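You operate a simulated robot arm through the tools that you are given. There is no shell and no other tool. Be economical: measure what you need, move in short steps, check, and stop when the job is done.

You run a simulated two-armed robot. Do the job below in one go: nothing can be reset, and whatever is moved stays where it is left.

TASK
Take the steel hub and put it on the paint table. Put the round brass block on the green table top away on the press bench top. Close the drawer of hopper two. Take the blue rimmed pot and put it on the flat blue plate. Shut the collars drawer. Lift the lid of the white box open. Any order will do. Set down upright: round brass block, blue rimmed pot.

Only the result counts: the job must be done as asked and must still hold three seconds after the hand-in. Knocking over, shifting, dropping, spilling or breaking anything else fails it. A push-on lid holds only when it is set on centred and level and pressed home; a screw cap is set on level and turned clockwise until tight.

THE ROBOT
Two 7-joint arms with two-finger parallel grippers on one trunk, on a base that drives. Base frame: it is fixed to the floor where the robot stands at the start and does not move with it; the origin is under the middle of the robot, x ahead of it, y to its left, z up. Units: mm, degrees, N and s.
The left shoulder is at the start at [60, 189, 1103], the right one opposite. With the tool pointing down near the work surface each hand reaches from about 100 to 320 mm from the robot's upright axis, wherever it stands, measured 20 degrees to its own side. Places, roughly: blue rimmed pot [-2000, 250, 500]; collars drawer [-2700, -3600, 700]; drawer of hopper two [-1900, 100, 600]; flat blue plate [-4000, -2000, 750]; lid of the white box [-8200, -2300, 1300]; paint table [200, 3100, 800]; press bench top [-3200, -3800, 900]; round brass block [500, 0, 750]; steel hub (11x11x6 cm) [500, 0, 700]. Payload 3.43 kg a hand.
The TCP of each hand is the grasp point between the finger pads, 30 mm short of the fingertips. In the tool frame z runs along the fingers and y along their closing line. The gripper opens to 94 mm. The fingers are 28 mm wide and 10 mm thick; the gripper's body (50 by 96 mm) begins 55 mm behind the TCP.
Orientation is that of the tool frame in the base frame, as a unit quaternion [w, x, y, z]. With the fingers straight down and closing along the base's y, the tool's x points along the base's -x, its y along +y and its z along -z.

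THE INTERFACE
- The arms move only by the tool servo_tool. It takes "left_plan", "right_plan" or both (then of equal length, played together; a hand with none holds still); each is a list of rows, each a list of 3 entries, a list of its own where there are three numbers: the finger opening in mm, from 0 to 94, then the shift along the tool's x, y, z in mm, then the turn, a rotation vector about the tool's x, y, z in degrees. In form: [[hand, [x, y, z], [ax, ay, az]], ...]. A call has 1 to 20 rows; each row is the pose to reach, as a shift and turn from the pose commanded when the call began, along the tool's axes at that moment. A row lasts 0.2 s, in which the tool goes at most 50 mm and 8.6 degrees; a call with a longer step from one row to the next is refused whole, and so is a gripper value outside its range. Where a pose cannot be reached the arm comes as near as it can. A force on the tool above 40 N (or 10 N above the force at the start of the call, whichever is more), or a blocked arm, ends the call early, and 0.2 s more pass. The fingers move at their own pace (about 153 mm/s each) and stop on an object; they squeeze with about 39 N. The grip force told is the motor's: it shows also when the fingers shut on nothing. Time passes only in rows, and 0.2 s behind the last, so rows that repeat a pose let the fingers close. The reply holds the time, the measured pose of the TCP, the force on the tool along the base axes, the opening and the grip force, in the units named above and with some noise, with the torque about the TCP (base axes, N m) and any sound that the robot's microphone picked up.
- Cameras (640 x 400 px; columns grow to the right, rows downward): "scene" is now at [4.9, -10.5, 1639.6]; the picture's right is [-0.17, -0.99, 0.00], its down [-0.85, 0.14, -0.51] and it looks along [0.51, -0.09, -0.86] (base axes); focal length 267 px, centre (320, 200). "left" rides on the left gripper at [76, -14, -102] in its tool frame; the picture's right is [0.18, 0.98, 0.00], its down [-0.75, 0.14, -0.64] and it looks along [-0.63, 0.12, 0.77] (tool axes); focal length 243 px, centre (320, 200). "right" rides on the right gripper at [76, 14, -102] in its tool frame; the picture's right is [-0.18, 0.98, 0.00], its down [-0.75, -0.14, -0.64] and it looks along [-0.63, -0.12, 0.77] (tool axes); focal length 243 px, centre (320, 200). There is no depth. A picture from a camera that has moved, and an enlarged one, comes with that camera's place and axes in the base frame and with its lens.
- snapshot(camera): a new picture of that camera. The clock stands still meanwhile.
- slide_trunk(by): slides the trunk up (or, below 0, down) by that many mm; the arms and the scene camera ride with it, the base frame stays. It gives what a move gives, with no picture.
- steer(legs): drives the robot by 1 to 6 legs, each [ahead, left, turn to the left] in mm, mm and degrees, along the robot's own axes; the way and the turn of a leg run together, so that a leg with both is an arc; at most 1500 mm and 180 degrees a leg. The arms and the cameras ride along, it lands a little off, and it stops where it bumps. It gives what a move gives.
- aim_head(pan, tilt): turns the head with the scene camera to pan (to the left, within 86 degrees either way) and tilt (down, from -29 to 69), counted from straight ahead of the robot. It gives what a move gives.
- inspect(camera, box): a new picture of the part [left, top, right, bottom] of that camera's present view, enlarged. The clock stands still meanwhile.
- close_job(): hands the job in; it is judged then, once.

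Work in short steps. Places have to be worked out from the pictures, the camera data and where the tool is seen: move nearer, look again, correct. Check each grasp and each placing, and mend what went wrong. You have 165 turns and 122 pictures in all, those below and enlarged ones among them. Open the grippers and draw the arms clear of the work before you hand the job in, unless the task says otherwise; then end with one line.

The tools are called after "Emit:" as name(argument=value, ...) on one line, values as JSON. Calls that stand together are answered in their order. servo_tool: Moves the arms, as the interface text tells. Its arguments: {"type":"object","properties":{"left_plan":{"type":"array"},"right_plan":{"type":"array"}},"required":[]} The other tools are called the same way: slide_trunk (by) slides the trunk up or down; steer (legs) drives the base; aim_head (pan, tilt) turns the head that bears the scene camera; snapshot (camera) takes a picture; inspect (camera, box) takes an enlarged picture of a part of a camera's view; close_job () hands the job in.

At the start:

```text
clock: 0.0
left_eef_pos: [511.1, 189.3, 956.8]
left_tcp_rot: [0.0, 0.001, 1.0, 0.0]
left_ft_force: [0.0, 0.5, -0.1]
left_torque: [-0.01, 0.01, 0.0]
left_gripper_width: 94.2
left_grasp_force: 0.0
right_eef_pos: [324.3, -128.8, 947.8]
right_tcp_rot: [0.0, 0.001, 1.0, 0.0]
right_ft_force: [-0.3, 0.2, -0.2]
right_torque: [0.0, -0.01, -0.01]
right_gripper_width: 94.2
right_grasp_force: 0.1
trunk travel left (down, up): [-775.0, 215.0]
robot x, y, heading: [0.5, 0.6, -0.2]
head pan, tilt: [-9.6, 59.1]
```

scene: 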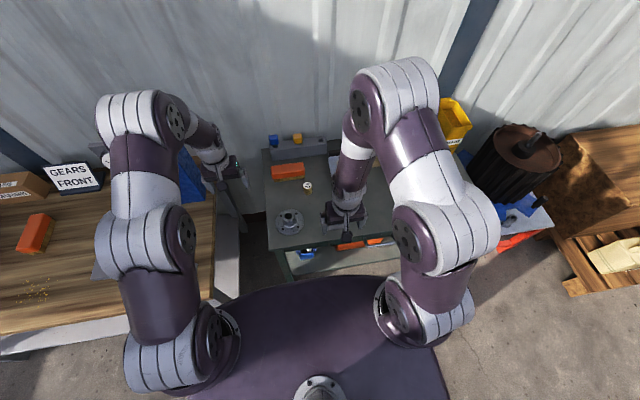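
right: 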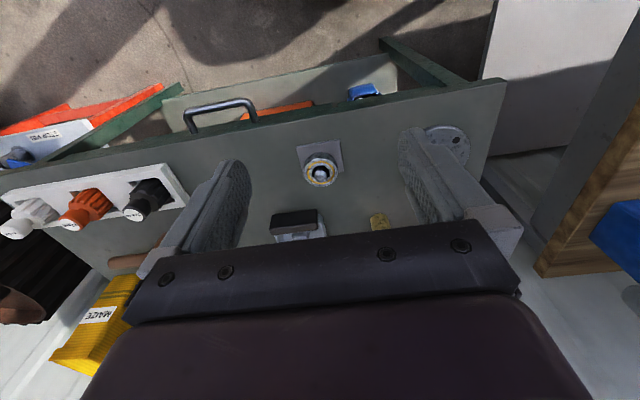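
left: 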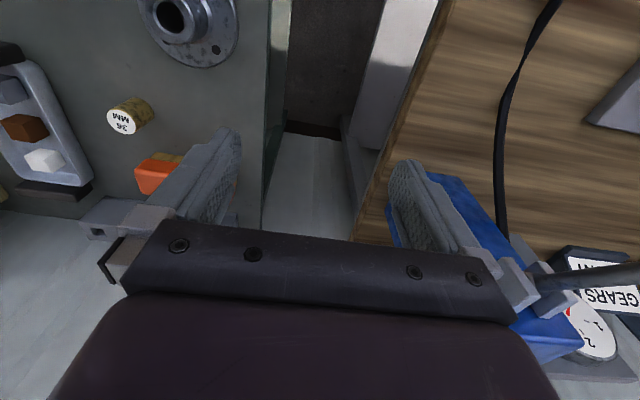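

I begin with an enlarged look at the green table in front to tell the hub and the round brass block apart from similar things.

Emit:
inspect(camera="scene", box=[240, 120, 400, 270])

Emit:
inspect(camera="left", box=[0, 0, 280, 240])

```text
2.67 times, centred on (320, 195) of scene
camera zoom: at [4.9, -10.5, 1639.6], right [-0.17, -0.99, 0.0], down [-0.85, 0.14, -0.51], along [0.51, -0.09, -0.86], focal length 713 px, centre (320, 213)
```

zoom: 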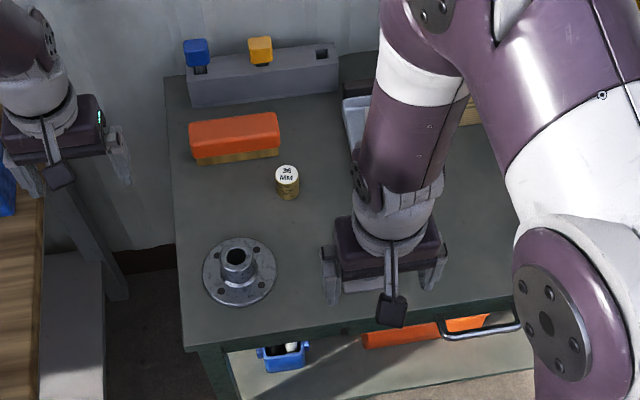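

```text
1.67 times, centred on (140, 120) of left
camera zoom: at [435.8, 174.0, 1058.3], right [-0.18, 0.98, 0.0], down [0.75, 0.14, 0.64], along [0.63, 0.12, -0.77], focal length 404 px, centre (620, 333)
```

zoom: 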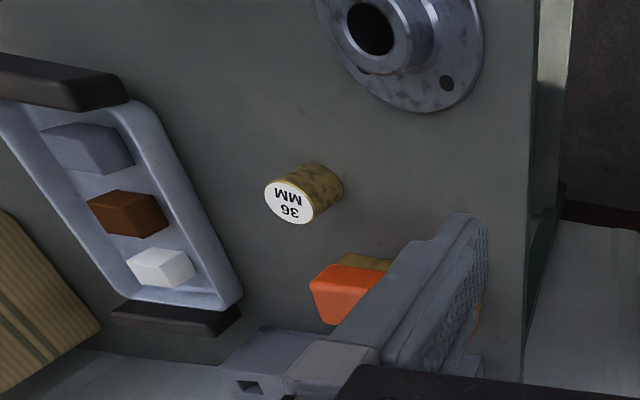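

Triangulating puts the hub's boss near (481, 22) with its top about z 744, and the block near (614, -68) with its top about 738. I bring the left hand above the hub first.

Emit:
servo_tool(left_plan=[[94, [8, -42, 0], [0, 0, 0]], [94, [16, -84, 0], [0, 0, 0]], [94, [23, -126, 0], [0, 0, 0]], [94, [30, -167, 0], [0, 0, 0]], [94, [30, -167, 40], [0, 0, 0]], [94, [30, -167, 80], [0, 0, 0]], [94, [30, -167, 80], [0, 0, 0]]])

Emit:
snapshot(camera="left")

Emit:
snapshot(camera="scene")

```text
clock: 1.6
left_eef_pos: [477.2, 19.7, 877.8]
left_tcp_rot: [0.002, 0.0, 1.0, 0.001]
left_ft_force: [-0.1, 1.1, 0.1]
left_torque: [0.01, -0.01, -0.01]
left_gripper_width: 93.8
left_grasp_force: 0.0
right_eef_pos: [324.3, -128.9, 948.7]
right_tcp_rot: [0.0, 0.0, 1.0, -0.001]
right_ft_force: [-1.1, 0.6, -0.4]
right_torque: [0.01, -0.03, -0.01]
right_gripper_width: 94.0
right_grasp_force: 0.1
trunk travel left (down, up): [-775.0, 215.0]
robot x, y, heading: [3.0, 1.8, 0.1]
head pan, tilt: [-9.6, 59.1]
```

```text
116 pictures are left
camera left: at [401.6, 4.5, 979.2], right [-0.18, 0.98, 0.0], down [0.75, 0.14, 0.64], along [0.63, 0.12, -0.77], focal length 243 px, centre (320, 200)
```

left: 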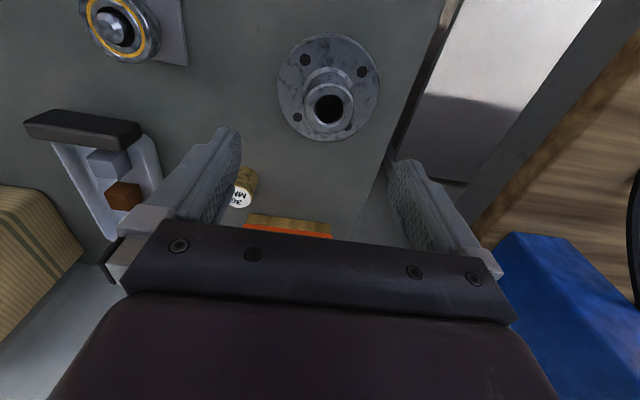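

```text
115 pictures are left
camera scene: at [4.1, -10.7, 1639.6], right [-0.17, -0.99, 0.0], down [-0.85, 0.14, -0.51], along [0.51, -0.09, -0.86], focal length 267 px, centre (320, 200)
```

scene: 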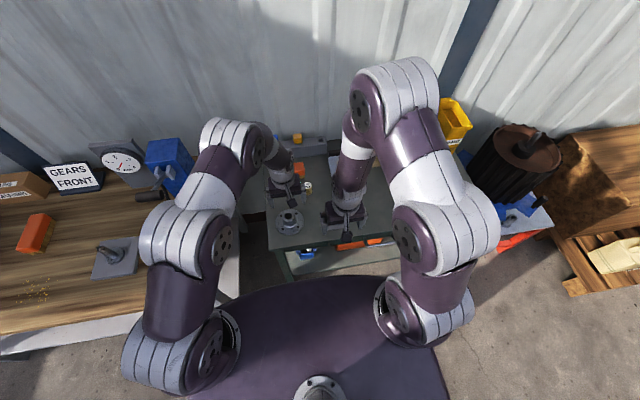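

Second ray agrees: boss at about (478, 29), top near z 750. Going down to grip the boss at TCP z ≈ 740.

Emit:
servo_tool(left_plan=[[94, [-1, 9, 40], [0, 0, 0]], [94, [-1, 9, 80], [0, 0, 0]], [94, [-1, 9, 110], [0, 0, 0]], [94, [-1, 9, 130], [0, 0, 0]], [94, [-1, 9, 138], [0, 0, 0]], [94, [-1, 9, 138], [0, 0, 0]]])

Emit:
snapshot(camera="left")

```text
clock: 3.0
left_eef_pos: [483.6, 29.9, 740.7]
left_tcp_rot: [0.001, 0.0, 1.0, 0.0]
left_ft_force: [-1.8, 0.4, -0.4]
left_torque: [-0.02, -0.03, 0.02]
left_gripper_width: 94.2
left_grasp_force: 0.1
right_eef_pos: [324.1, -129.8, 949.4]
right_tcp_rot: [0.0, 0.0, 1.0, 0.001]
right_ft_force: [-0.2, -0.4, -0.1]
right_torque: [0.01, -0.02, 0.0]
right_gripper_width: 93.9
right_grasp_force: 0.0
trunk travel left (down, up): [-775.0, 215.0]
robot x, y, heading: [-0.5, 0.3, -0.0]
head pan, tilt: [-9.6, 59.1]
```

```text
114 pictures are left
camera left: at [407.2, 16.2, 842.0], right [-0.18, 0.98, 0.0], down [0.75, 0.14, 0.64], along [0.63, 0.12, -0.77], focal length 243 px, centre (320, 200)
```

left: 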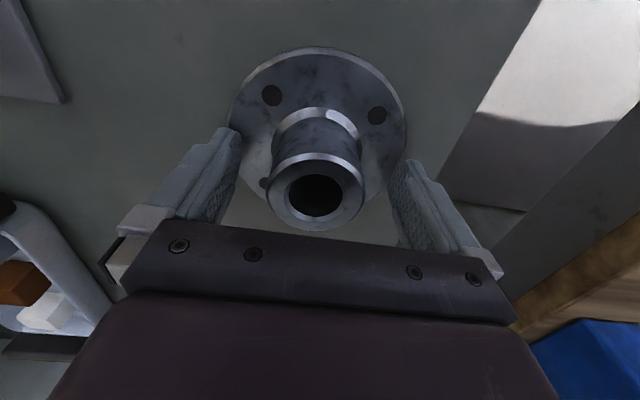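

The boss sits centrally between the pads. I close on it and lift slightly.

Emit:
servo_tool(left_plan=[[40, [2, -2, 0], [0, 0, 0]], [20, [2, -2, 0], [0, 0, 0]], [20, [2, -2, 0], [0, 0, 0]], [20, [2, -2, 0], [0, 0, 0]], [20, [2, -2, -40], [0, 0, 0]], [20, [2, -2, -90], [0, 0, 0]], [20, [2, -2, -140], [0, 0, 0]], [20, [2, -2, -140], [0, 0, 0]]])

Emit:
snapshot(camera="left")

```text
clock: 4.8
left_eef_pos: [483.6, 29.2, 878.0]
left_tcp_rot: [0.0, 0.0, 1.0, 0.0]
left_ft_force: [-0.2, 0.4, -11.0]
left_torque: [-0.02, -0.02, -0.01]
left_gripper_width: 47.3
left_grasp_force: 39.0
right_eef_pos: [325.2, -129.3, 947.5]
right_tcp_rot: [-0.001, 0.0, 1.0, 0.001]
right_ft_force: [-0.1, 0.4, 0.3]
right_torque: [0.02, 0.01, -0.01]
right_gripper_width: 94.1
right_grasp_force: 0.1
trunk travel left (down, up): [-775.0, 215.0]
robot x, y, heading: [-1.7, -1.6, -0.1]
head pan, tilt: [-9.6, 59.1]
```

```text
113 pictures are left
camera left: at [408.4, 14.6, 979.4], right [-0.18, 0.98, 0.0], down [0.75, 0.14, 0.64], along [0.63, 0.12, -0.77], focal length 243 px, centre (320, 200)
```

left: 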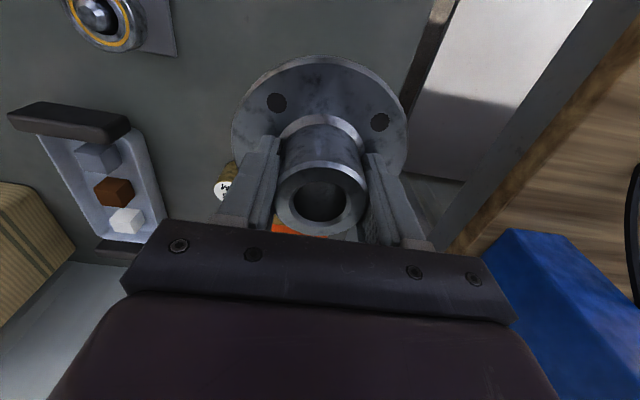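

Hub is held (11 N). I retract the left hand to the side and send the right hand over the block.

Emit:
servo_tool(left_plan=[[20, [0, 20, -40], [0, 0, 0]], [20, [0, 45, -80], [0, 0, 0]], [20, [30, 75, -90], [0, 0, 0]], [20, [60, 105, -90], [0, 0, 0]], [20, [90, 130, -90], [0, 0, 0]], [20, [120, 140, -90], [0, 0, 0]], [20, [140, 150, -90], [0, 0, 0]], [20, [140, 150, -90], [0, 0, 0]], [20, [140, 150, -90], [0, 0, 0]], [20, [140, 150, -90], [0, 0, 0]]], right_plan=[[94, [-20, 0, 0], [0, 0, 0]], [94, [-60, 0, 0], [0, 0, 0]], [94, [-100, 10, 0], [0, 0, 0]], [94, [-145, 20, 0], [0, 0, 0]], [94, [-190, 30, 0], [0, 0, 0]], [94, [-230, 45, 0], [0, 0, 0]], [94, [-260, 58, 0], [0, 0, 0]], [94, [-288, 63, 20], [0, 0, 0]], [94, [-288, 63, 60], [0, 0, 0]], [94, [-288, 63, 60], [0, 0, 0]]])

Emit:
snapshot(camera="right")

Emit:
snapshot(camera="scene")

```text
clock: 7.0
left_eef_pos: [341.9, 179.7, 967.2]
left_tcp_rot: [0.0, 0.001, 1.0, 0.0]
left_ft_force: [0.4, 0.5, -11.8]
left_torque: [-0.04, 0.01, 0.0]
left_gripper_width: 47.8
left_grasp_force: 39.2
right_eef_pos: [608.6, -67.6, 890.5]
right_tcp_rot: [0.001, 0.0, 1.0, 0.0]
right_ft_force: [-0.5, 0.1, 0.6]
right_torque: [0.0, -0.01, -0.01]
right_gripper_width: 94.0
right_grasp_force: 0.1
right hand out of reach, approached as far as the arm can: row 8
trunk travel left (down, up): [-775.0, 215.0]
robot x, y, heading: [-3.9, 4.6, -0.1]
head pan, tilt: [-9.6, 59.1]
```

```text
112 pictures are left
camera right: at [534.6, -53.4, 991.5], right [0.18, 0.98, 0.0], down [0.75, -0.14, 0.64], along [0.63, -0.12, -0.77], focal length 243 px, centre (320, 200)
```

right: 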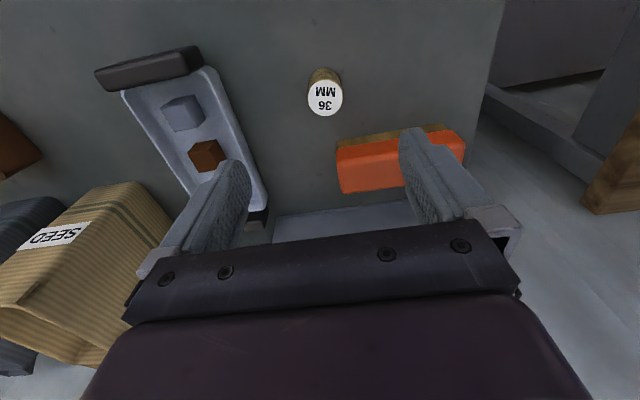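

```text
111 pictures are left
camera scene: at [5.5, -9.7, 1639.6], right [-0.17, -0.99, 0.0], down [-0.85, 0.14, -0.51], along [0.51, -0.09, -0.86], focal length 267 px, centre (320, 200)
```

scene: 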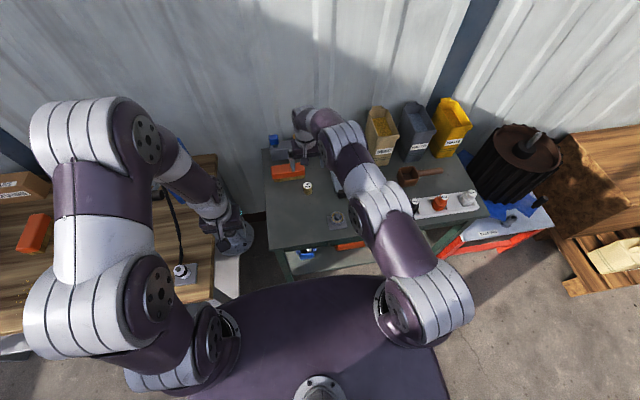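

Block is right ahead of the pads at about (612, -63). I go down to TCP z ≈ 728 there.

Emit:
servo_tool(right_plan=[[80, [-4, 4, 40], [0, 0, 0]], [80, [-4, 4, 80], [0, 0, 0]], [80, [-4, 4, 120], [0, 0, 0]], [80, [-4, 4, 150], [0, 0, 0]], [80, [-4, 4, 161], [0, 0, 0]], [80, [-4, 4, 161], [0, 0, 0]]])

Emit:
snapshot(camera="right")

```text
clock: 8.4
left_eef_pos: [343.4, 178.7, 968.1]
left_tcp_rot: [0.0, 0.001, 1.0, 0.0]
left_ft_force: [-0.1, 0.7, -10.5]
left_torque: [-0.02, 0.01, -0.03]
left_gripper_width: 47.5
left_grasp_force: 38.9
right_eef_pos: [585.2, -70.9, 744.0]
right_tcp_rot: [0.0, 0.0, 1.0, 0.0]
right_ft_force: [-0.4, 1.5, 0.2]
right_torque: [-0.06, 0.03, 0.03]
right_gripper_width: 80.1
right_grasp_force: 0.0
right hand out of reach, approached as far as the arm can: row 1, 2, 3, 4, 5, 6
trunk travel left (down, up): [-775.0, 215.0]
robot x, y, heading: [-0.0, -1.3, 0.1]
head pan, tilt: [-9.6, 59.1]
```

```text
110 pictures are left
camera right: at [509.3, -58.2, 844.6], right [0.18, 0.98, 0.0], down [0.75, -0.14, 0.64], along [0.63, -0.12, -0.77], focal length 243 px, centre (320, 200)
```

right: 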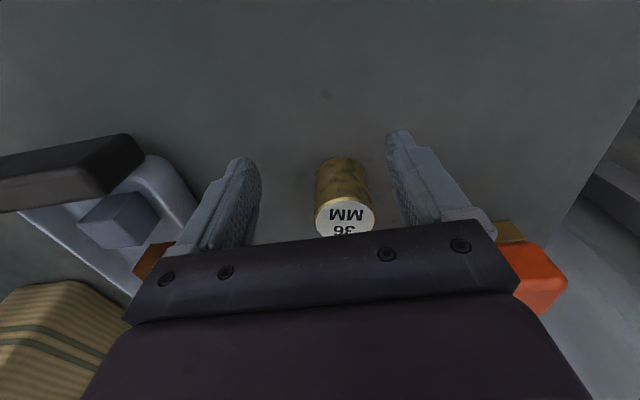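

Block is 27 mm beyond reach. I raise the hand again, drive 50 mm closer and then come down.

Emit:
servo_tool(right_plan=[[80, [0, 0, -40], [0, 0, 0]], [80, [0, 0, -80], [0, 0, 0]], [80, [0, 0, -80], [0, 0, 0]]])

Emit:
steer(legs=[[50, 0, 0]])

```text
clock: 9.2
left_eef_pos: [343.0, 179.0, 967.1]
left_tcp_rot: [0.0, 0.001, 1.0, 0.001]
left_ft_force: [0.5, -0.1, -10.3]
left_torque: [-0.02, 0.01, 0.01]
left_gripper_width: 47.4
left_grasp_force: 39.5
right_eef_pos: [582.1, -72.1, 820.3]
right_tcp_rot: [-0.001, 0.0, 1.0, 0.0]
right_ft_force: [-0.1, -0.5, 0.1]
right_torque: [-0.03, -0.02, 0.01]
right_gripper_width: 80.2
right_grasp_force: 0.1
trunk travel left (down, up): [-775.0, 215.0]
robot x, y, heading: [4.9, 0.5, 0.1]
head pan, tilt: [-9.6, 59.1]
```

```text
clock: 10.1
left_eef_pos: [390.5, 179.2, 969.2]
left_tcp_rot: [0.001, 0.0, 1.0, 0.001]
left_ft_force: [0.6, 0.6, -11.1]
left_torque: [0.01, 0.0, -0.03]
left_gripper_width: 47.5
left_grasp_force: 39.0
right_eef_pos: [629.2, -72.1, 821.6]
right_tcp_rot: [0.001, -0.001, 1.0, 0.001]
right_ft_force: [-0.5, -1.1, 0.2]
right_torque: [0.05, 0.02, 0.0]
right_gripper_width: 80.1
right_grasp_force: 0.2
trunk travel left (down, up): [-775.0, 215.0]
robot x, y, heading: [49.5, 4.7, -0.0]
head pan, tilt: [-9.6, 59.1]
```

Now at (629, -72, 822). I shift back over the block at (612, -63) and descend.

Emit:
servo_tool(right_plan=[[80, [16, 9, 30], [0, 0, 0]], [80, [16, 9, 60], [0, 0, 0]], [80, [16, 9, 85], [0, 0, 0]], [80, [16, 9, 93], [0, 0, 0]], [80, [16, 9, 93], [0, 0, 0]]])

Emit:
snapshot(camera="right")

```text
clock: 11.3
left_eef_pos: [391.5, 178.6, 968.0]
left_tcp_rot: [-0.001, 0.0, 1.0, 0.0]
left_ft_force: [-0.6, 0.0, -10.0]
left_torque: [0.0, -0.01, -0.02]
left_gripper_width: 47.3
left_grasp_force: 38.7
right_eef_pos: [614.5, -59.6, 728.8]
right_tcp_rot: [0.002, -0.001, 1.0, -0.001]
right_ft_force: [0.7, -1.7, 13.0]
right_torque: [-0.33, 0.19, 0.16]
right_gripper_width: 80.5
right_grasp_force: 0.5
trunk travel left (down, up): [-775.0, 215.0]
robot x, y, heading: [55.1, -2.0, 0.2]
head pan, tilt: [-9.6, 59.1]
```

```text
109 pictures are left
camera right: at [539.5, -47.1, 831.3], right [0.18, 0.98, 0.0], down [0.75, -0.14, 0.64], along [0.63, -0.12, -0.76], focal length 243 px, centre (320, 200)
```

right: 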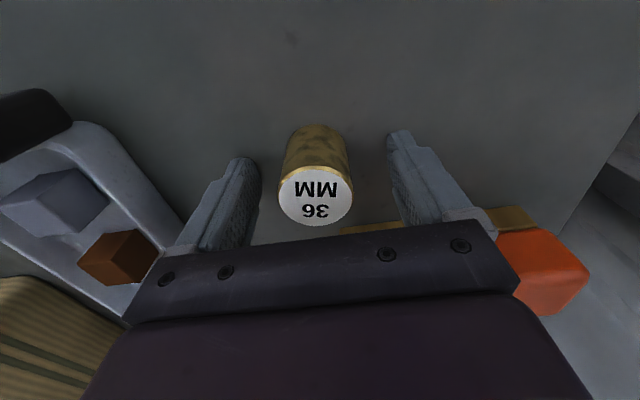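

Fingertips touch the table (13 N up), so its top is near z 699. I lift 4 mm, centre, and grip the block.

Emit:
servo_tool(right_plan=[[80, [2, -4, -5], [0, 0, 0]], [40, [2, -4, -5], [0, 0, 0]], [20, [2, -4, -5], [0, 0, 0]], [20, [2, -4, -5], [0, 0, 0]], [20, [2, -4, -25], [0, 0, 0]], [20, [2, -4, -65], [0, 0, 0]], [20, [2, -4, -115], [0, 0, 0]], [20, [2, -4, -155], [0, 0, 0]], [20, [2, -4, -155], [0, 0, 0]]])

Emit:
snapshot(camera="right")

```text
clock: 13.3
left_eef_pos: [392.1, 178.0, 967.1]
left_tcp_rot: [0.0, 0.0, 1.0, 0.0]
left_ft_force: [0.0, -0.2, -11.4]
left_torque: [0.0, 0.01, 0.01]
left_gripper_width: 47.5
left_grasp_force: 38.8
right_eef_pos: [611.6, -67.4, 887.7]
right_tcp_rot: [-0.001, 0.0, 1.0, 0.0]
right_ft_force: [0.4, -0.3, -1.2]
right_torque: [-0.01, 0.01, -0.01]
right_gripper_width: 35.1
right_grasp_force: 38.8
trunk travel left (down, up): [-775.0, 215.0]
robot x, y, heading: [50.6, -3.4, 0.1]
head pan, tilt: [-9.6, 59.1]
```

```text
108 pictures are left
camera right: at [536.8, -54.0, 989.1], right [0.18, 0.98, 0.0], down [0.75, -0.14, 0.64], along [0.63, -0.12, -0.77], focal length 243 px, centre (320, 200)
```

right: 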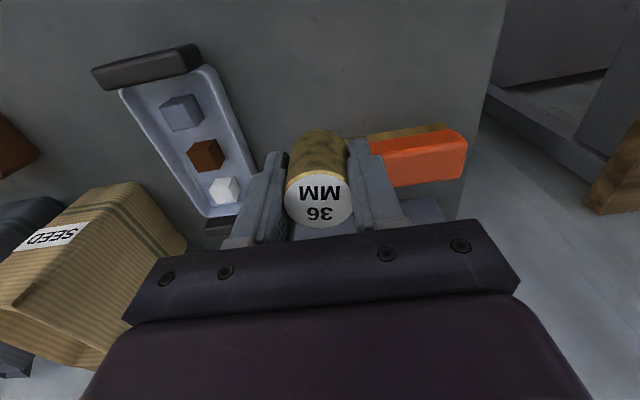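

Block held. I fold the right hand back and lift, then back off from the table and look around.

Emit:
servo_tool(right_plan=[[20, [0, 0, -40], [0, 0, 0]], [20, [40, -10, -75], [0, 0, 0]], [20, [85, -20, -75], [0, 0, 0]], [20, [130, -35, -75], [0, 0, 0]], [20, [175, -50, -75], [0, 0, 0]], [20, [220, -65, -75], [0, 0, 0]], [20, [250, -75, -75], [0, 0, 0]], [20, [250, -75, -75], [0, 0, 0]]])

Emit:
steer(legs=[[-500, 0, 0]])

Emit:
aim_head(pan=86, tilt=12)

Emit:
snapshot(camera="scene")

```text
refused: row 2 steps farther than a row can; nothing moved
```

```text
clock: 16.3
left_eef_pos: [-106.5, 176.9, 966.9]
left_tcp_rot: [0.0, 0.01, 1.0, -0.001]
left_ft_force: [0.2, -0.1, -10.8]
left_torque: [0.0, -0.01, 0.04]
left_gripper_width: 47.3
left_grasp_force: 39.2
right_eef_pos: [109.2, -73.0, 887.0]
right_tcp_rot: [-0.001, 0.01, 1.0, 0.0]
right_ft_force: [-0.3, -0.6, -2.2]
right_torque: [-0.02, 0.01, -0.03]
right_gripper_width: 35.1
right_grasp_force: 38.9
trunk travel left (down, up): [-775.0, 215.0]
robot x, y, heading: [-450.8, 4.6, -0.9]
head pan, tilt: [-9.6, 59.1]
```

```text
clock: 18.0
left_eef_pos: [-105.7, 177.6, 967.4]
left_tcp_rot: [-0.001, 0.01, 1.0, 0.001]
left_ft_force: [-0.3, 1.4, -11.1]
left_torque: [0.01, 0.01, 0.02]
left_gripper_width: 47.7
left_grasp_force: 39.0
right_eef_pos: [109.6, -73.8, 886.9]
right_tcp_rot: [-0.002, 0.009, 1.0, 0.002]
right_ft_force: [-0.6, -0.2, -0.9]
right_torque: [-0.01, 0.01, 0.01]
right_gripper_width: 34.8
right_grasp_force: 38.8
trunk travel left (down, up): [-775.0, 215.0]
robot x, y, heading: [-450.2, 5.2, -1.0]
head pan, tilt: [85.9, 12.0]
```

```text
107 pictures are left
camera scene: at [-504.1, 100.2, 1709.7], right [1.0, -0.09, 0.0], down [-0.02, -0.21, -0.98], along [0.09, 0.97, -0.21], focal length 267 px, centre (320, 200)
```

scene: 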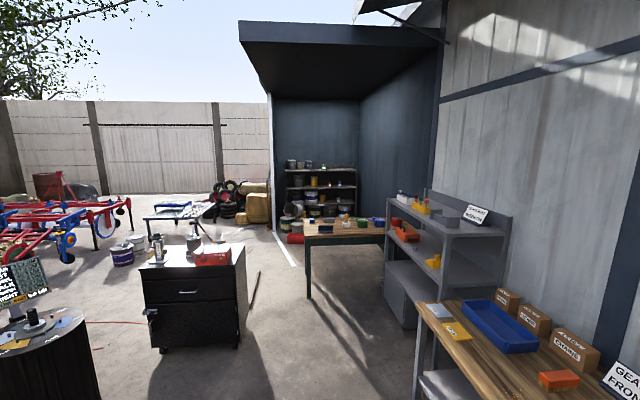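

The paint booth and its wooden table appear ahead at about y 2600, x from -440 to +350. First I fold the right arm properly, then turn left and drive there.

Emit:
servo_tool(right_plan=[[20, [10, 0, -40], [0, 0, 0]], [20, [45, -10, -70], [0, 0, 0]], [20, [88, -20, -75], [0, 0, 0]], [20, [130, -35, -75], [0, 0, 0]], [20, [172, -50, -75], [0, 0, 0]], [20, [215, -60, -75], [0, 0, 0]], [20, [230, -65, -75], [0, 0, 0]], [20, [230, -65, -75], [0, 0, 0]]])

Emit:
steer(legs=[[0, 0, 90], [1200, 0, 0]])

Emit:
aim_head(pan=-15, tilt=25)

Emit:
snapshot(camera="scene")

```text
clock: 19.8
left_eef_pos: [-104.8, 176.7, 966.6]
left_tcp_rot: [-0.002, 0.01, 1.0, 0.0]
left_ft_force: [-0.3, -0.9, -10.5]
left_torque: [0.04, 0.0, 0.0]
left_gripper_width: 47.3
left_grasp_force: 38.8
right_eef_pos: [-121.5, -134.6, 962.2]
right_tcp_rot: [-0.001, 0.009, 1.0, 0.001]
right_ft_force: [0.6, -0.2, -1.9]
right_torque: [-0.04, -0.01, 0.02]
right_gripper_width: 34.7
right_grasp_force: 39.1
trunk travel left (down, up): [-775.0, 215.0]
robot x, y, heading: [-449.7, 4.2, -1.3]
head pan, tilt: [85.9, 12.0]
```

```text
clock: 29.8
left_eef_pos: [-593.8, 1575.8, 967.4]
left_tcp_rot: [-0.001, -0.702, 0.712, -0.002]
left_ft_force: [-0.1, 0.1, -10.8]
left_torque: [-0.01, 0.04, -0.02]
left_gripper_width: 47.4
left_grasp_force: 38.8
right_eef_pos: [-281.2, 1562.3, 963.8]
right_tcp_rot: [0.0, -0.702, 0.712, 0.0]
right_ft_force: [0.4, -0.7, -1.5]
right_torque: [0.02, 0.0, 0.01]
right_gripper_width: 34.8
right_grasp_force: 38.9
trunk travel left (down, up): [-775.0, 215.0]
robot x, y, heading: [-422.7, 1229.9, 89.2]
head pan, tilt: [85.9, 12.0]
```

```text
clock: 31.5
left_eef_pos: [-594.4, 1574.6, 966.9]
left_tcp_rot: [-0.001, -0.702, 0.713, -0.001]
left_ft_force: [-0.5, 1.1, -11.2]
left_torque: [-0.02, -0.01, 0.04]
left_gripper_width: 47.4
left_grasp_force: 38.9
right_eef_pos: [-280.9, 1563.6, 962.9]
right_tcp_rot: [-0.001, -0.702, 0.712, 0.0]
right_ft_force: [0.0, -0.4, -1.3]
right_torque: [-0.04, 0.02, -0.05]
right_gripper_width: 34.8
right_grasp_force: 39.2
trunk travel left (down, up): [-775.0, 215.0]
robot x, y, heading: [-415.3, 1228.2, 89.3]
head pan, tilt: [-15.0, 25.0]
```

```text
106 pictures are left
camera scene: at [-398.5, 1261.6, 1688.6], right [0.96, -0.27, 0.0], down [-0.11, -0.41, -0.91], along [0.25, 0.87, -0.42], focal length 267 px, centre (320, 200)
```

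scene: 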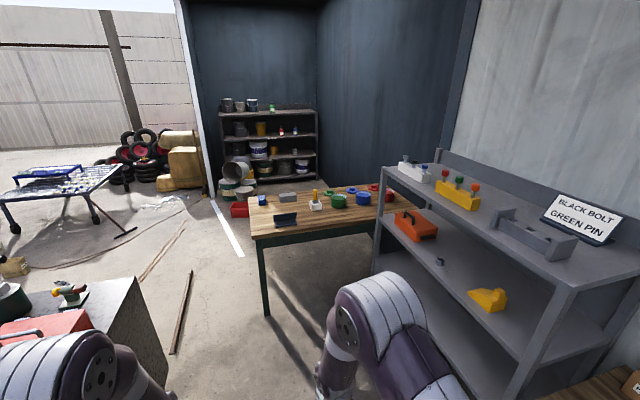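

Paint table: front edge y ≈ 2665, free area around (50, 2780). I drive diagonally to about (20, 2260).

Emit:
steer(legs=[[1030, -430, 0.7]])

Emit:
aim_head(pan=0, tilt=50)

Emit:
snapshot(camera="scene")

Emit:
snapshot(camera="left")

```text
clock: 37.3
left_eef_pos: [-139.7, 2611.8, 966.3]
left_tcp_rot: [0.0, -0.694, 0.72, 0.0]
left_ft_force: [-0.1, 0.2, -10.7]
left_torque: [0.03, 0.01, 0.0]
left_gripper_width: 47.4
left_grasp_force: 38.9
right_eef_pos: [172.8, 2591.3, 964.0]
right_tcp_rot: [0.0, -0.694, 0.72, -0.001]
right_ft_force: [0.1, -0.1, -1.3]
right_torque: [-0.02, 0.01, 0.01]
right_gripper_width: 34.9
right_grasp_force: 38.8
trunk travel left (down, up): [-775.0, 215.0]
robot x, y, heading: [21.2, 2262.9, 87.7]
head pan, tilt: [-15.0, 25.0]
```

```text
clock: 38.2
left_eef_pos: [-138.7, 2611.8, 965.9]
left_tcp_rot: [-0.001, -0.693, 0.721, -0.001]
left_ft_force: [0.1, 0.7, -10.4]
left_torque: [0.02, 0.02, -0.01]
left_gripper_width: 47.4
left_grasp_force: 39.1
right_eef_pos: [172.1, 2591.0, 962.1]
right_tcp_rot: [0.0, -0.694, 0.72, 0.0]
right_ft_force: [0.8, -0.3, -1.2]
right_torque: [0.02, -0.01, -0.01]
right_gripper_width: 34.7
right_grasp_force: 39.1
trunk travel left (down, up): [-775.0, 215.0]
robot x, y, heading: [27.2, 2261.1, 87.7]
head pan, tilt: [0.0, 50.0]
```

```text
105 pictures are left
camera scene: at [24.4, 2281.6, 1651.2], right [1.0, -0.04, 0.0], down [-0.03, -0.77, -0.64], along [0.02, 0.64, -0.77], focal length 267 px, centre (320, 200)
```

scene: 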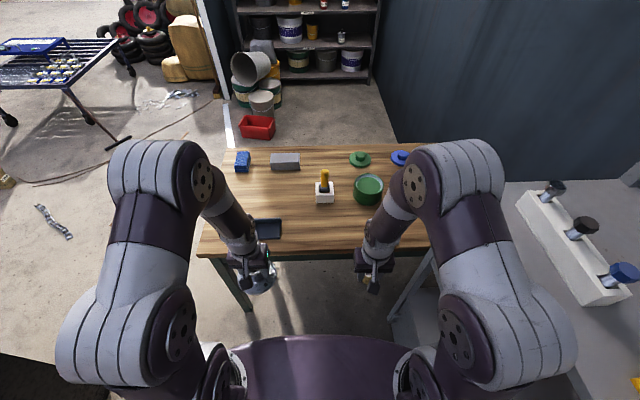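

```text
104 pictures are left
camera left: at [-127.6, 2534.8, 1068.5], right [-0.99, -0.15, 0.0], down [-0.11, 0.76, 0.64], along [-0.09, 0.63, -0.77], focal length 243 px, centre (320, 200)
```

left: 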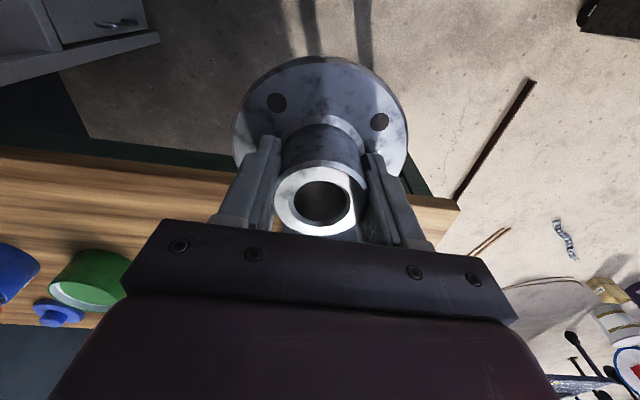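

Free spot at about (0, 2800). I move the left hand there and down to TCP z ≈ 890.

Emit:
servo_tool(left_plan=[[20, [-40, -20, 0], [0, 0, 0]], [20, [-80, -45, 0], [0, 0, 0]], [20, [-120, -70, 0], [0, 0, 0]], [20, [-155, -100, 0], [0, 0, 0]], [20, [-190, -131, 0], [0, 0, 0]], [20, [-190, -131, 40], [0, 0, 0]], [20, [-190, -131, 76], [0, 0, 0]], [20, [-190, -131, 76], [0, 0, 0]]])

Emit:
snapshot(camera="left")

Emit:
snapshot(camera="scene")

```text
clock: 40.0
left_eef_pos: [-0.3, 2794.9, 891.6]
left_tcp_rot: [0.0, -0.693, 0.721, -0.001]
left_ft_force: [-0.5, -0.1, -10.1]
left_torque: [0.02, 0.03, 0.01]
left_gripper_width: 47.4
left_grasp_force: 39.5
right_eef_pos: [172.7, 2591.5, 963.0]
right_tcp_rot: [0.0, -0.694, 0.719, 0.0]
right_ft_force: [-0.2, -0.2, -1.4]
right_torque: [0.01, 0.01, -0.01]
right_gripper_width: 34.9
right_grasp_force: 39.1
trunk travel left (down, up): [-775.0, 215.0]
robot x, y, heading: [26.8, 2260.8, 87.8]
head pan, tilt: [0.0, 50.0]
```

```text
103 pictures are left
camera left: at [11.5, 2718.2, 993.2], right [-0.99, -0.15, 0.0], down [-0.11, 0.76, 0.64], along [-0.09, 0.63, -0.77], focal length 243 px, centre (320, 200)
```

left: 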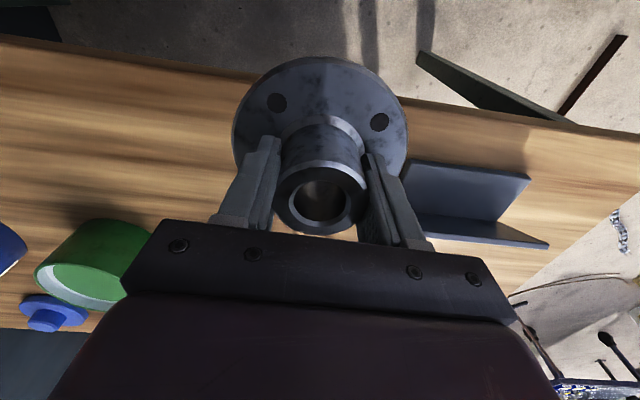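

```text
102 pictures are left
camera scene: at [25.1, 2281.7, 1651.1], right [1.0, -0.04, 0.0], down [-0.03, -0.77, -0.64], along [0.02, 0.64, -0.77], focal length 267 px, centre (320, 200)
```

scene: 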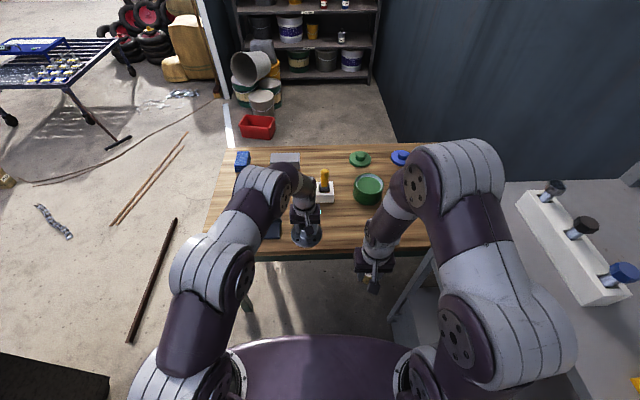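

The table's front edge is really at y ≈ 2768, so the hub must go further in. I drive 75 mm forward.

Emit:
steer(legs=[[75, 0, 0]])

Emit:
servo_tool(left_plan=[[20, [0, 0, 10], [0, 0, 0]], [20, [0, 0, 20], [0, 0, 0]], [20, [0, 0, 28], [0, 0, 0]], [20, [0, 0, 34], [0, 0, 0]], [20, [0, 0, 38], [0, 0, 0]], [20, [0, 0, 42], [0, 0, 0]], [20, [0, 0, 46], [0, 0, 0]], [20, [0, 0, 50], [0, 0, 0]], [20, [0, 0, 54], [0, 0, 0]], [20, [0, 0, 58], [0, 0, 0]]])

Emit:
snapshot(camera="left")

```text
clock: 41.0
left_eef_pos: [1.1, 2872.3, 892.0]
left_tcp_rot: [-0.001, -0.694, 0.72, 0.0]
left_ft_force: [0.0, 1.2, -11.7]
left_torque: [-0.02, 0.03, 0.05]
left_gripper_width: 47.2
left_grasp_force: 38.6
right_eef_pos: [174.0, 2669.3, 963.0]
right_tcp_rot: [-0.001, -0.695, 0.719, 0.001]
right_ft_force: [0.3, 0.8, -1.9]
right_torque: [0.0, -0.03, 0.0]
right_gripper_width: 34.9
right_grasp_force: 38.9
trunk travel left (down, up): [-775.0, 215.0]
robot x, y, heading: [31.0, 2339.6, 88.1]
head pan, tilt: [0.0, 50.0]
```

```text
clock: 43.2
left_eef_pos: [0.7, 2870.6, 832.4]
left_tcp_rot: [-0.001, -0.694, 0.72, -0.001]
left_ft_force: [-0.5, 0.8, -11.5]
left_torque: [-0.03, -0.03, 0.01]
left_gripper_width: 47.3
left_grasp_force: 38.7
right_eef_pos: [175.2, 2668.4, 963.3]
right_tcp_rot: [-0.001, -0.694, 0.72, -0.001]
right_ft_force: [-0.2, 1.1, -1.9]
right_torque: [0.02, -0.02, -0.01]
right_gripper_width: 35.1
right_grasp_force: 39.5
trunk travel left (down, up): [-775.0, 215.0]
robot x, y, heading: [30.5, 2337.6, 88.3]
head pan, tilt: [0.0, 50.0]
```

```text
101 pictures are left
camera left: at [13.3, 2793.8, 934.2], right [-0.99, -0.15, 0.0], down [-0.11, 0.76, 0.64], along [-0.1, 0.63, -0.77], focal length 243 px, centre (320, 200)
```

left: 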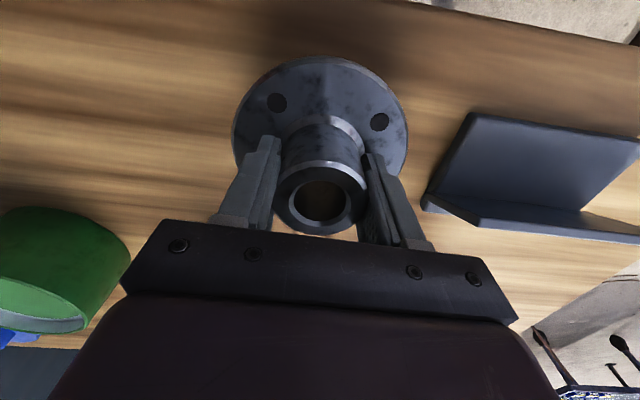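

Not yet in contact; the hub is well over the table. I lower on slowly until it touches.

Emit:
servo_tool(left_plan=[[20, [0, 0, 6], [0, 0, 0]], [20, [0, 0, 12], [0, 0, 0]], [20, [0, 0, 18], [0, 0, 0]], [20, [0, 0, 23], [0, 0, 0]], [20, [0, 0, 27], [0, 0, 0]], [20, [0, 0, 31], [0, 0, 0]], [20, [0, 0, 35], [0, 0, 0]], [20, [0, 0, 39], [0, 0, 0]], [20, [0, 0, 43], [0, 0, 0]], [20, [0, 0, 47], [0, 0, 0]], [20, [0, 0, 51], [0, 0, 0]], [20, [0, 0, 55], [0, 0, 0]], [20, [0, 0, 59], [0, 0, 0]], [20, [0, 0, 63], [0, 0, 0]], [20, [0, 0, 67], [0, 0, 0]], [20, [0, 0, 71], [0, 0, 0]], [20, [0, 0, 75], [0, 0, 0]]])

```text
clock: 45.7
left_eef_pos: [0.7, 2871.6, 789.3]
left_tcp_rot: [0.004, -0.695, 0.719, 0.002]
left_ft_force: [-4.4, -7.5, 25.7]
left_torque: [-1.11, 0.56, 0.08]
left_gripper_width: 47.7
left_grasp_force: 38.8
right_eef_pos: [174.8, 2664.3, 963.6]
right_tcp_rot: [0.0, -0.694, 0.72, 0.001]
right_ft_force: [0.9, 0.2, -1.5]
right_torque: [0.03, 0.0, 0.0]
right_gripper_width: 34.9
right_grasp_force: 39.1
trunk travel left (down, up): [-775.0, 215.0]
robot x, y, heading: [27.8, 2337.8, 87.8]
head pan, tilt: [0.0, 50.0]
stopped in row 12 (left hand): the force on the tool passed its limit at 48 N (the readings are from after the stop); the commanded pose is now the measured one
```

Contact: the hub stands on the table (top ≈ 747). I release and lift away.

Emit:
servo_tool(left_plan=[[60, [0, 0, 0], [0, 0, 0]], [94, [0, 0, 0], [0, 0, 0]], [94, [0, 0, 0], [0, 0, 0]], [94, [0, 0, -25], [0, 0, 0]], [94, [0, 0, -70], [0, 0, 0]], [94, [0, 0, -120], [0, 0, 0]], [94, [0, 0, -165], [0, 0, 0]], [94, [40, 15, -170], [0, 0, 0]], [94, [85, 30, -170], [0, 0, 0]], [94, [130, 50, -170], [0, 0, 0]], [94, [170, 80, -170], [0, 0, 0]], [94, [200, 110, -170], [0, 0, 0]], [94, [200, 120, -170], [0, 0, 0]]])

Emit:
snapshot(camera="scene")

```text
clock: 48.5
left_eef_pos: [-125.8, 2675.3, 953.9]
left_tcp_rot: [0.002, -0.695, 0.719, 0.002]
left_ft_force: [0.4, -0.9, -0.1]
left_torque: [-0.05, 0.01, 0.02]
left_gripper_width: 94.1
left_grasp_force: 0.0
right_eef_pos: [175.3, 2667.7, 963.8]
right_tcp_rot: [0.0, -0.695, 0.719, 0.0]
right_ft_force: [0.1, -1.1, -2.3]
right_torque: [0.0, 0.01, 0.01]
right_gripper_width: 35.2
right_grasp_force: 39.0
trunk travel left (down, up): [-775.0, 215.0]
robot x, y, heading: [29.5, 2336.9, 87.8]
head pan, tilt: [0.0, 50.0]
```

```text
100 pictures are left
camera scene: at [27.6, 2357.4, 1651.1], right [1.0, -0.04, 0.0], down [-0.03, -0.77, -0.64], along [0.02, 0.64, -0.77], focal length 267 px, centre (320, 200)
```

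scene: 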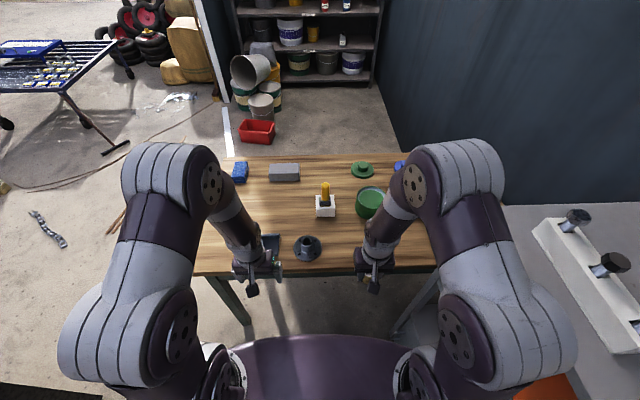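

Hub is on the table. Now I back out the way I came and look towards the hoppers at (-1900, 100).

Emit:
steer(legs=[[-1130, 430, 0], [0, 0, 92]])

Emit:
aim_head(pan=25, tilt=18)

Emit:
snapshot(camera="scene")

```text
clock: 58.4
left_eef_pos: [-780.2, 1083.5, 954.3]
left_tcp_rot: [-0.001, 1.0, -0.012, -0.003]
left_ft_force: [-0.1, 0.7, -0.1]
left_torque: [0.02, -0.01, 0.03]
left_gripper_width: 93.7
left_grasp_force: 0.0
right_eef_pos: [-776.7, 1382.5, 964.3]
right_tcp_rot: [0.0, 1.0, -0.011, 0.0]
right_ft_force: [-0.3, -0.1, -1.5]
right_torque: [-0.02, -0.03, 0.0]
right_gripper_width: 35.1
right_grasp_force: 38.8
trunk travel left (down, up): [-775.0, 215.0]
robot x, y, heading: [-447.3, 1241.1, 179.0]
head pan, tilt: [0.0, 50.0]
```

```text
clock: 59.4
left_eef_pos: [-781.1, 1082.7, 955.1]
left_tcp_rot: [-0.001, 1.0, -0.011, -0.003]
left_ft_force: [0.6, -0.2, 0.3]
left_torque: [0.0, -0.03, -0.01]
left_gripper_width: 94.0
left_grasp_force: 0.0
right_eef_pos: [-775.2, 1381.8, 964.0]
right_tcp_rot: [0.001, 1.0, -0.011, 0.0]
right_ft_force: [-0.2, 1.0, -1.6]
right_torque: [0.02, 0.02, -0.01]
right_gripper_width: 35.1
right_grasp_force: 38.8
trunk travel left (down, up): [-775.0, 215.0]
robot x, y, heading: [-445.0, 1235.4, 178.3]
head pan, tilt: [25.0, 18.0]
```

```text
99 pictures are left
camera scene: at [-473.8, 1202.8, 1699.9], right [-0.4, 0.92, 0.0], down [0.28, 0.12, -0.95], along [-0.87, -0.38, -0.31], focal length 267 px, centre (320, 200)
```

scene: 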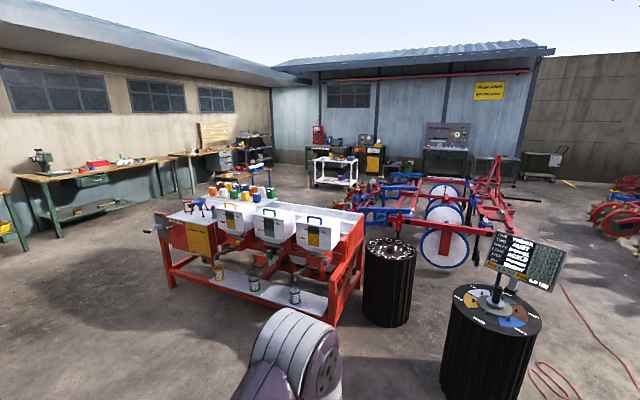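

The red frame with three hoppers is at mid-left. I enlarge it.

Emit:
inspect(camera="scene", box=[140, 170, 380, 330])

```text
2.50 times, centred on (260, 250) of scene
camera zoom: at [-473.8, 1202.8, 1699.9], right [-0.4, 0.92, 0.0], down [0.28, 0.12, -0.95], along [-0.87, -0.38, -0.31], focal length 668 px, centre (470, 75)
```

zoom: 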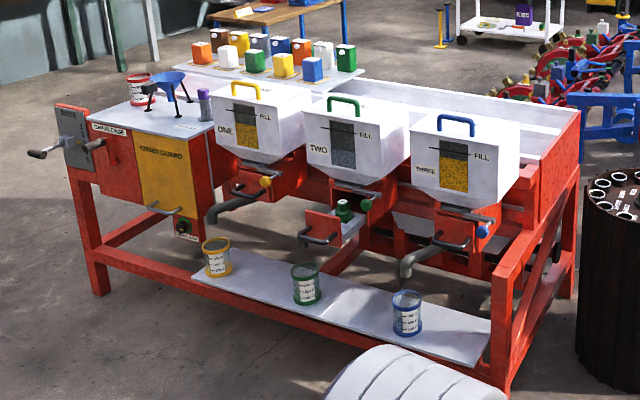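

Drawer two is open (red front, about (-1918, 71)), and the blue pot is on the shelf near (-1823, 422); the machine faces +x. I drive in front of it.

Emit:
steer(legs=[[600, 880, 1.5]])

Emit:
aim_head(pan=10, tilt=42)

Emit:
snapshot(camera="scene")

```text
clock: 64.8
left_eef_pos: [-1378.1, 227.3, 955.5]
left_tcp_rot: [-0.001, 1.0, 0.004, -0.003]
left_ft_force: [0.0, 0.4, -0.3]
left_torque: [-0.03, 0.0, -0.04]
left_gripper_width: 94.1
left_grasp_force: 0.0
right_eef_pos: [-1381.1, 528.7, 963.8]
right_tcp_rot: [0.0, 1.0, 0.003, 0.0]
right_ft_force: [0.1, 0.9, -2.0]
right_torque: [0.03, 0.03, -0.01]
right_gripper_width: 35.1
right_grasp_force: 38.6
trunk travel left (down, up): [-775.0, 215.0]
robot x, y, heading: [-1046.4, 395.6, -179.5]
head pan, tilt: [25.0, 18.0]
```

```text
clock: 65.6
left_eef_pos: [-1377.1, 229.0, 954.8]
left_tcp_rot: [-0.001, 1.0, 0.004, -0.003]
left_ft_force: [-0.6, 0.3, 0.3]
left_torque: [0.01, -0.02, 0.05]
left_gripper_width: 94.1
left_grasp_force: 0.1
right_eef_pos: [-1382.7, 528.6, 963.6]
right_tcp_rot: [0.0, 1.0, 0.003, -0.001]
right_ft_force: [0.5, 0.0, -2.6]
right_torque: [0.01, -0.02, -0.01]
right_gripper_width: 34.8
right_grasp_force: 38.7
trunk travel left (down, up): [-775.0, 215.0]
robot x, y, heading: [-1048.8, 394.7, -179.5]
head pan, tilt: [10.0, 42.0]
```

```text
97 pictures are left
camera scene: at [-1071.8, 382.0, 1662.4], right [-0.18, 0.98, 0.0], down [0.66, 0.12, -0.74], along [-0.73, -0.13, -0.67], focal length 267 px, centre (320, 200)
```

scene: 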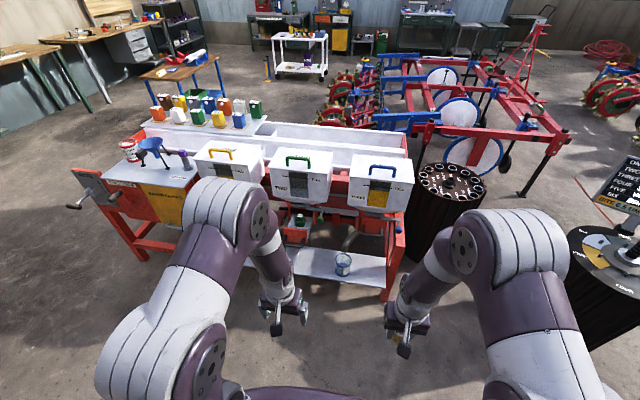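

The pot triangulates to about (-1935, 356, 410), in front of the hoppers. I lower the trunk to work height and look again at the drawer.

Emit:
slide_trunk(by=-400)

Emit:
aim_head(pan=14, tilt=30)

Emit:
inspect(camera="scene", box=[160, 60, 480, 260])

```text
clock: 69.5
left_eef_pos: [-1378.2, 228.3, 555.2]
left_tcp_rot: [-0.001, 1.0, 0.003, -0.002]
left_ft_force: [0.1, 0.1, 0.3]
left_torque: [0.01, 0.01, 0.03]
left_gripper_width: 94.2
left_grasp_force: 0.0
right_eef_pos: [-1383.1, 527.7, 563.8]
right_tcp_rot: [0.0, 1.0, 0.004, 0.0]
right_ft_force: [0.6, -0.3, -2.7]
right_torque: [0.02, 0.03, 0.0]
right_gripper_width: 34.8
right_grasp_force: 38.7
trunk travel left (down, up): [-375.0, 615.0]
robot x, y, heading: [-1047.7, 397.8, -179.8]
head pan, tilt: [10.0, 42.0]
```

```text
clock: 70.2
left_eef_pos: [-1377.8, 228.2, 554.7]
left_tcp_rot: [-0.001, 1.0, 0.003, -0.003]
left_ft_force: [0.2, 0.6, 1.7]
left_torque: [-0.01, -0.02, 0.02]
left_gripper_width: 93.9
left_grasp_force: 0.2
right_eef_pos: [-1382.0, 527.6, 562.6]
right_tcp_rot: [0.0, 1.0, 0.003, 0.001]
right_ft_force: [-0.4, -0.3, -2.1]
right_torque: [0.02, 0.02, 0.01]
right_gripper_width: 34.9
right_grasp_force: 39.3
trunk travel left (down, up): [-375.0, 615.0]
robot x, y, heading: [-1049.1, 397.0, -179.5]
head pan, tilt: [14.0, 30.0]
```

```text
2.00 times, centred on (320, 160) of scene
camera zoom: at [-1077.2, 374.5, 1280.6], right [-0.25, 0.97, 0.0], down [0.48, 0.12, -0.87], along [-0.84, -0.21, -0.5], focal length 535 px, centre (320, 280)
```

zoom: 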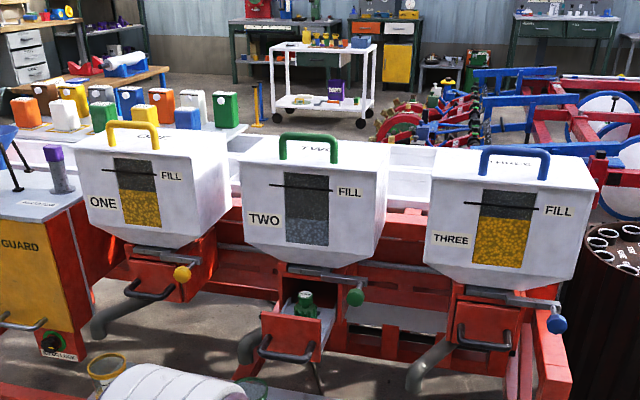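

Handle of drawer two is at about (-1852, 123, 651), closed it should be near x -1981. I shut the left fingers, raise the trunk 90 and drive up so the left hand is in line with the handle.

Emit:
slide_trunk(by=90)

Emit:
steer(legs=[[340, 107, -0.5]])

Emit:
servo_tool(left_plan=[[40, [0, 0, 0], [0, 0, 0]], [0, [0, 0, 0], [0, 0, 0]], [0, [0, 0, 0], [0, 0, 0]], [0, [0, 0, 0], [0, 0, 0]]])

Emit:
aim_head(pan=10, tilt=40)

Emit:
snapshot(camera="scene")

Emit:
snapshot(camera="left")

```text
clock: 71.5
left_eef_pos: [-1377.4, 228.6, 644.6]
left_tcp_rot: [-0.001, 1.0, 0.004, -0.003]
left_ft_force: [-0.4, -0.3, 0.2]
left_torque: [-0.02, -0.02, -0.02]
left_gripper_width: 94.1
left_grasp_force: 0.1
right_eef_pos: [-1381.0, 527.6, 653.2]
right_tcp_rot: [0.0, 1.0, 0.003, 0.001]
right_ft_force: [0.4, 0.1, -1.5]
right_torque: [0.0, -0.03, -0.02]
right_gripper_width: 34.9
right_grasp_force: 38.7
trunk travel left (down, up): [-465.0, 525.0]
robot x, y, heading: [-1047.1, 396.9, -179.7]
head pan, tilt: [14.0, 30.0]
```

```text
clock: 73.8
left_eef_pos: [-1720.1, 120.1, 645.3]
left_tcp_rot: [0.0, 1.0, 0.0, -0.003]
left_ft_force: [-0.3, 0.6, 0.5]
left_torque: [-0.04, -0.02, 0.01]
left_gripper_width: 94.0
left_grasp_force: 0.1
right_eef_pos: [-1723.5, 419.8, 653.2]
right_tcp_rot: [0.0, 1.0, 0.0, 0.001]
right_ft_force: [0.2, -0.3, -1.4]
right_torque: [0.02, -0.02, 0.02]
right_gripper_width: 34.7
right_grasp_force: 39.5
trunk travel left (down, up): [-465.0, 525.0]
robot x, y, heading: [-1390.5, 290.4, -180.1]
head pan, tilt: [14.0, 30.0]
```

```text
clock: 74.8
left_eef_pos: [-1721.1, 119.8, 644.8]
left_tcp_rot: [-0.001, 1.0, 0.0, -0.002]
left_ft_force: [-0.2, -0.3, -0.1]
left_torque: [0.0, -0.02, -0.04]
left_gripper_width: 0.1
left_grasp_force: 33.2
right_eef_pos: [-1721.8, 419.9, 653.9]
right_tcp_rot: [0.0, 1.0, 0.0, -0.001]
right_ft_force: [0.3, -0.2, -1.3]
right_torque: [-0.01, -0.01, 0.0]
right_gripper_width: 35.0
right_grasp_force: 38.9
trunk travel left (down, up): [-465.0, 525.0]
robot x, y, heading: [-1385.8, 290.4, -179.8]
head pan, tilt: [14.0, 30.0]
```

```text
clock: 75.5
left_eef_pos: [-1720.7, 120.4, 644.5]
left_tcp_rot: [-0.001, 1.0, 0.0, -0.003]
left_ft_force: [0.1, 0.0, -0.3]
left_torque: [0.02, 0.04, 0.0]
left_gripper_width: 0.0
left_grasp_force: 33.1
right_eef_pos: [-1721.9, 420.4, 652.7]
right_tcp_rot: [0.0, 1.0, 0.0, 0.0]
right_ft_force: [-0.1, 0.7, -1.4]
right_torque: [-0.01, -0.03, 0.0]
right_gripper_width: 34.9
right_grasp_force: 39.0
trunk travel left (down, up): [-465.0, 525.0]
robot x, y, heading: [-1389.9, 286.1, -180.2]
head pan, tilt: [10.0, 40.0]
```

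```text
95 pictures are left
camera scene: at [-1415.3, 272.3, 1355.4], right [-0.17, 0.98, 0.0], down [0.63, 0.11, -0.77], along [-0.75, -0.13, -0.64], focal length 267 px, centre (320, 200)
```

scene: 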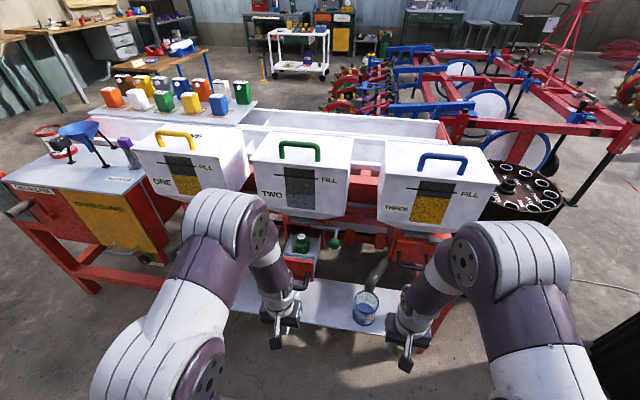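

```text
94 pictures are left
camera left: at [-1643.0, 134.4, 745.4], right [0.18, -0.98, 0.0], down [-0.75, -0.14, 0.65], along [-0.64, -0.12, -0.76], focal length 243 px, centre (320, 200)
```

left: 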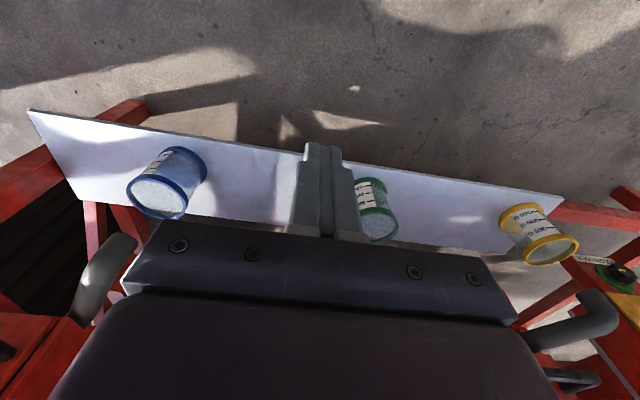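

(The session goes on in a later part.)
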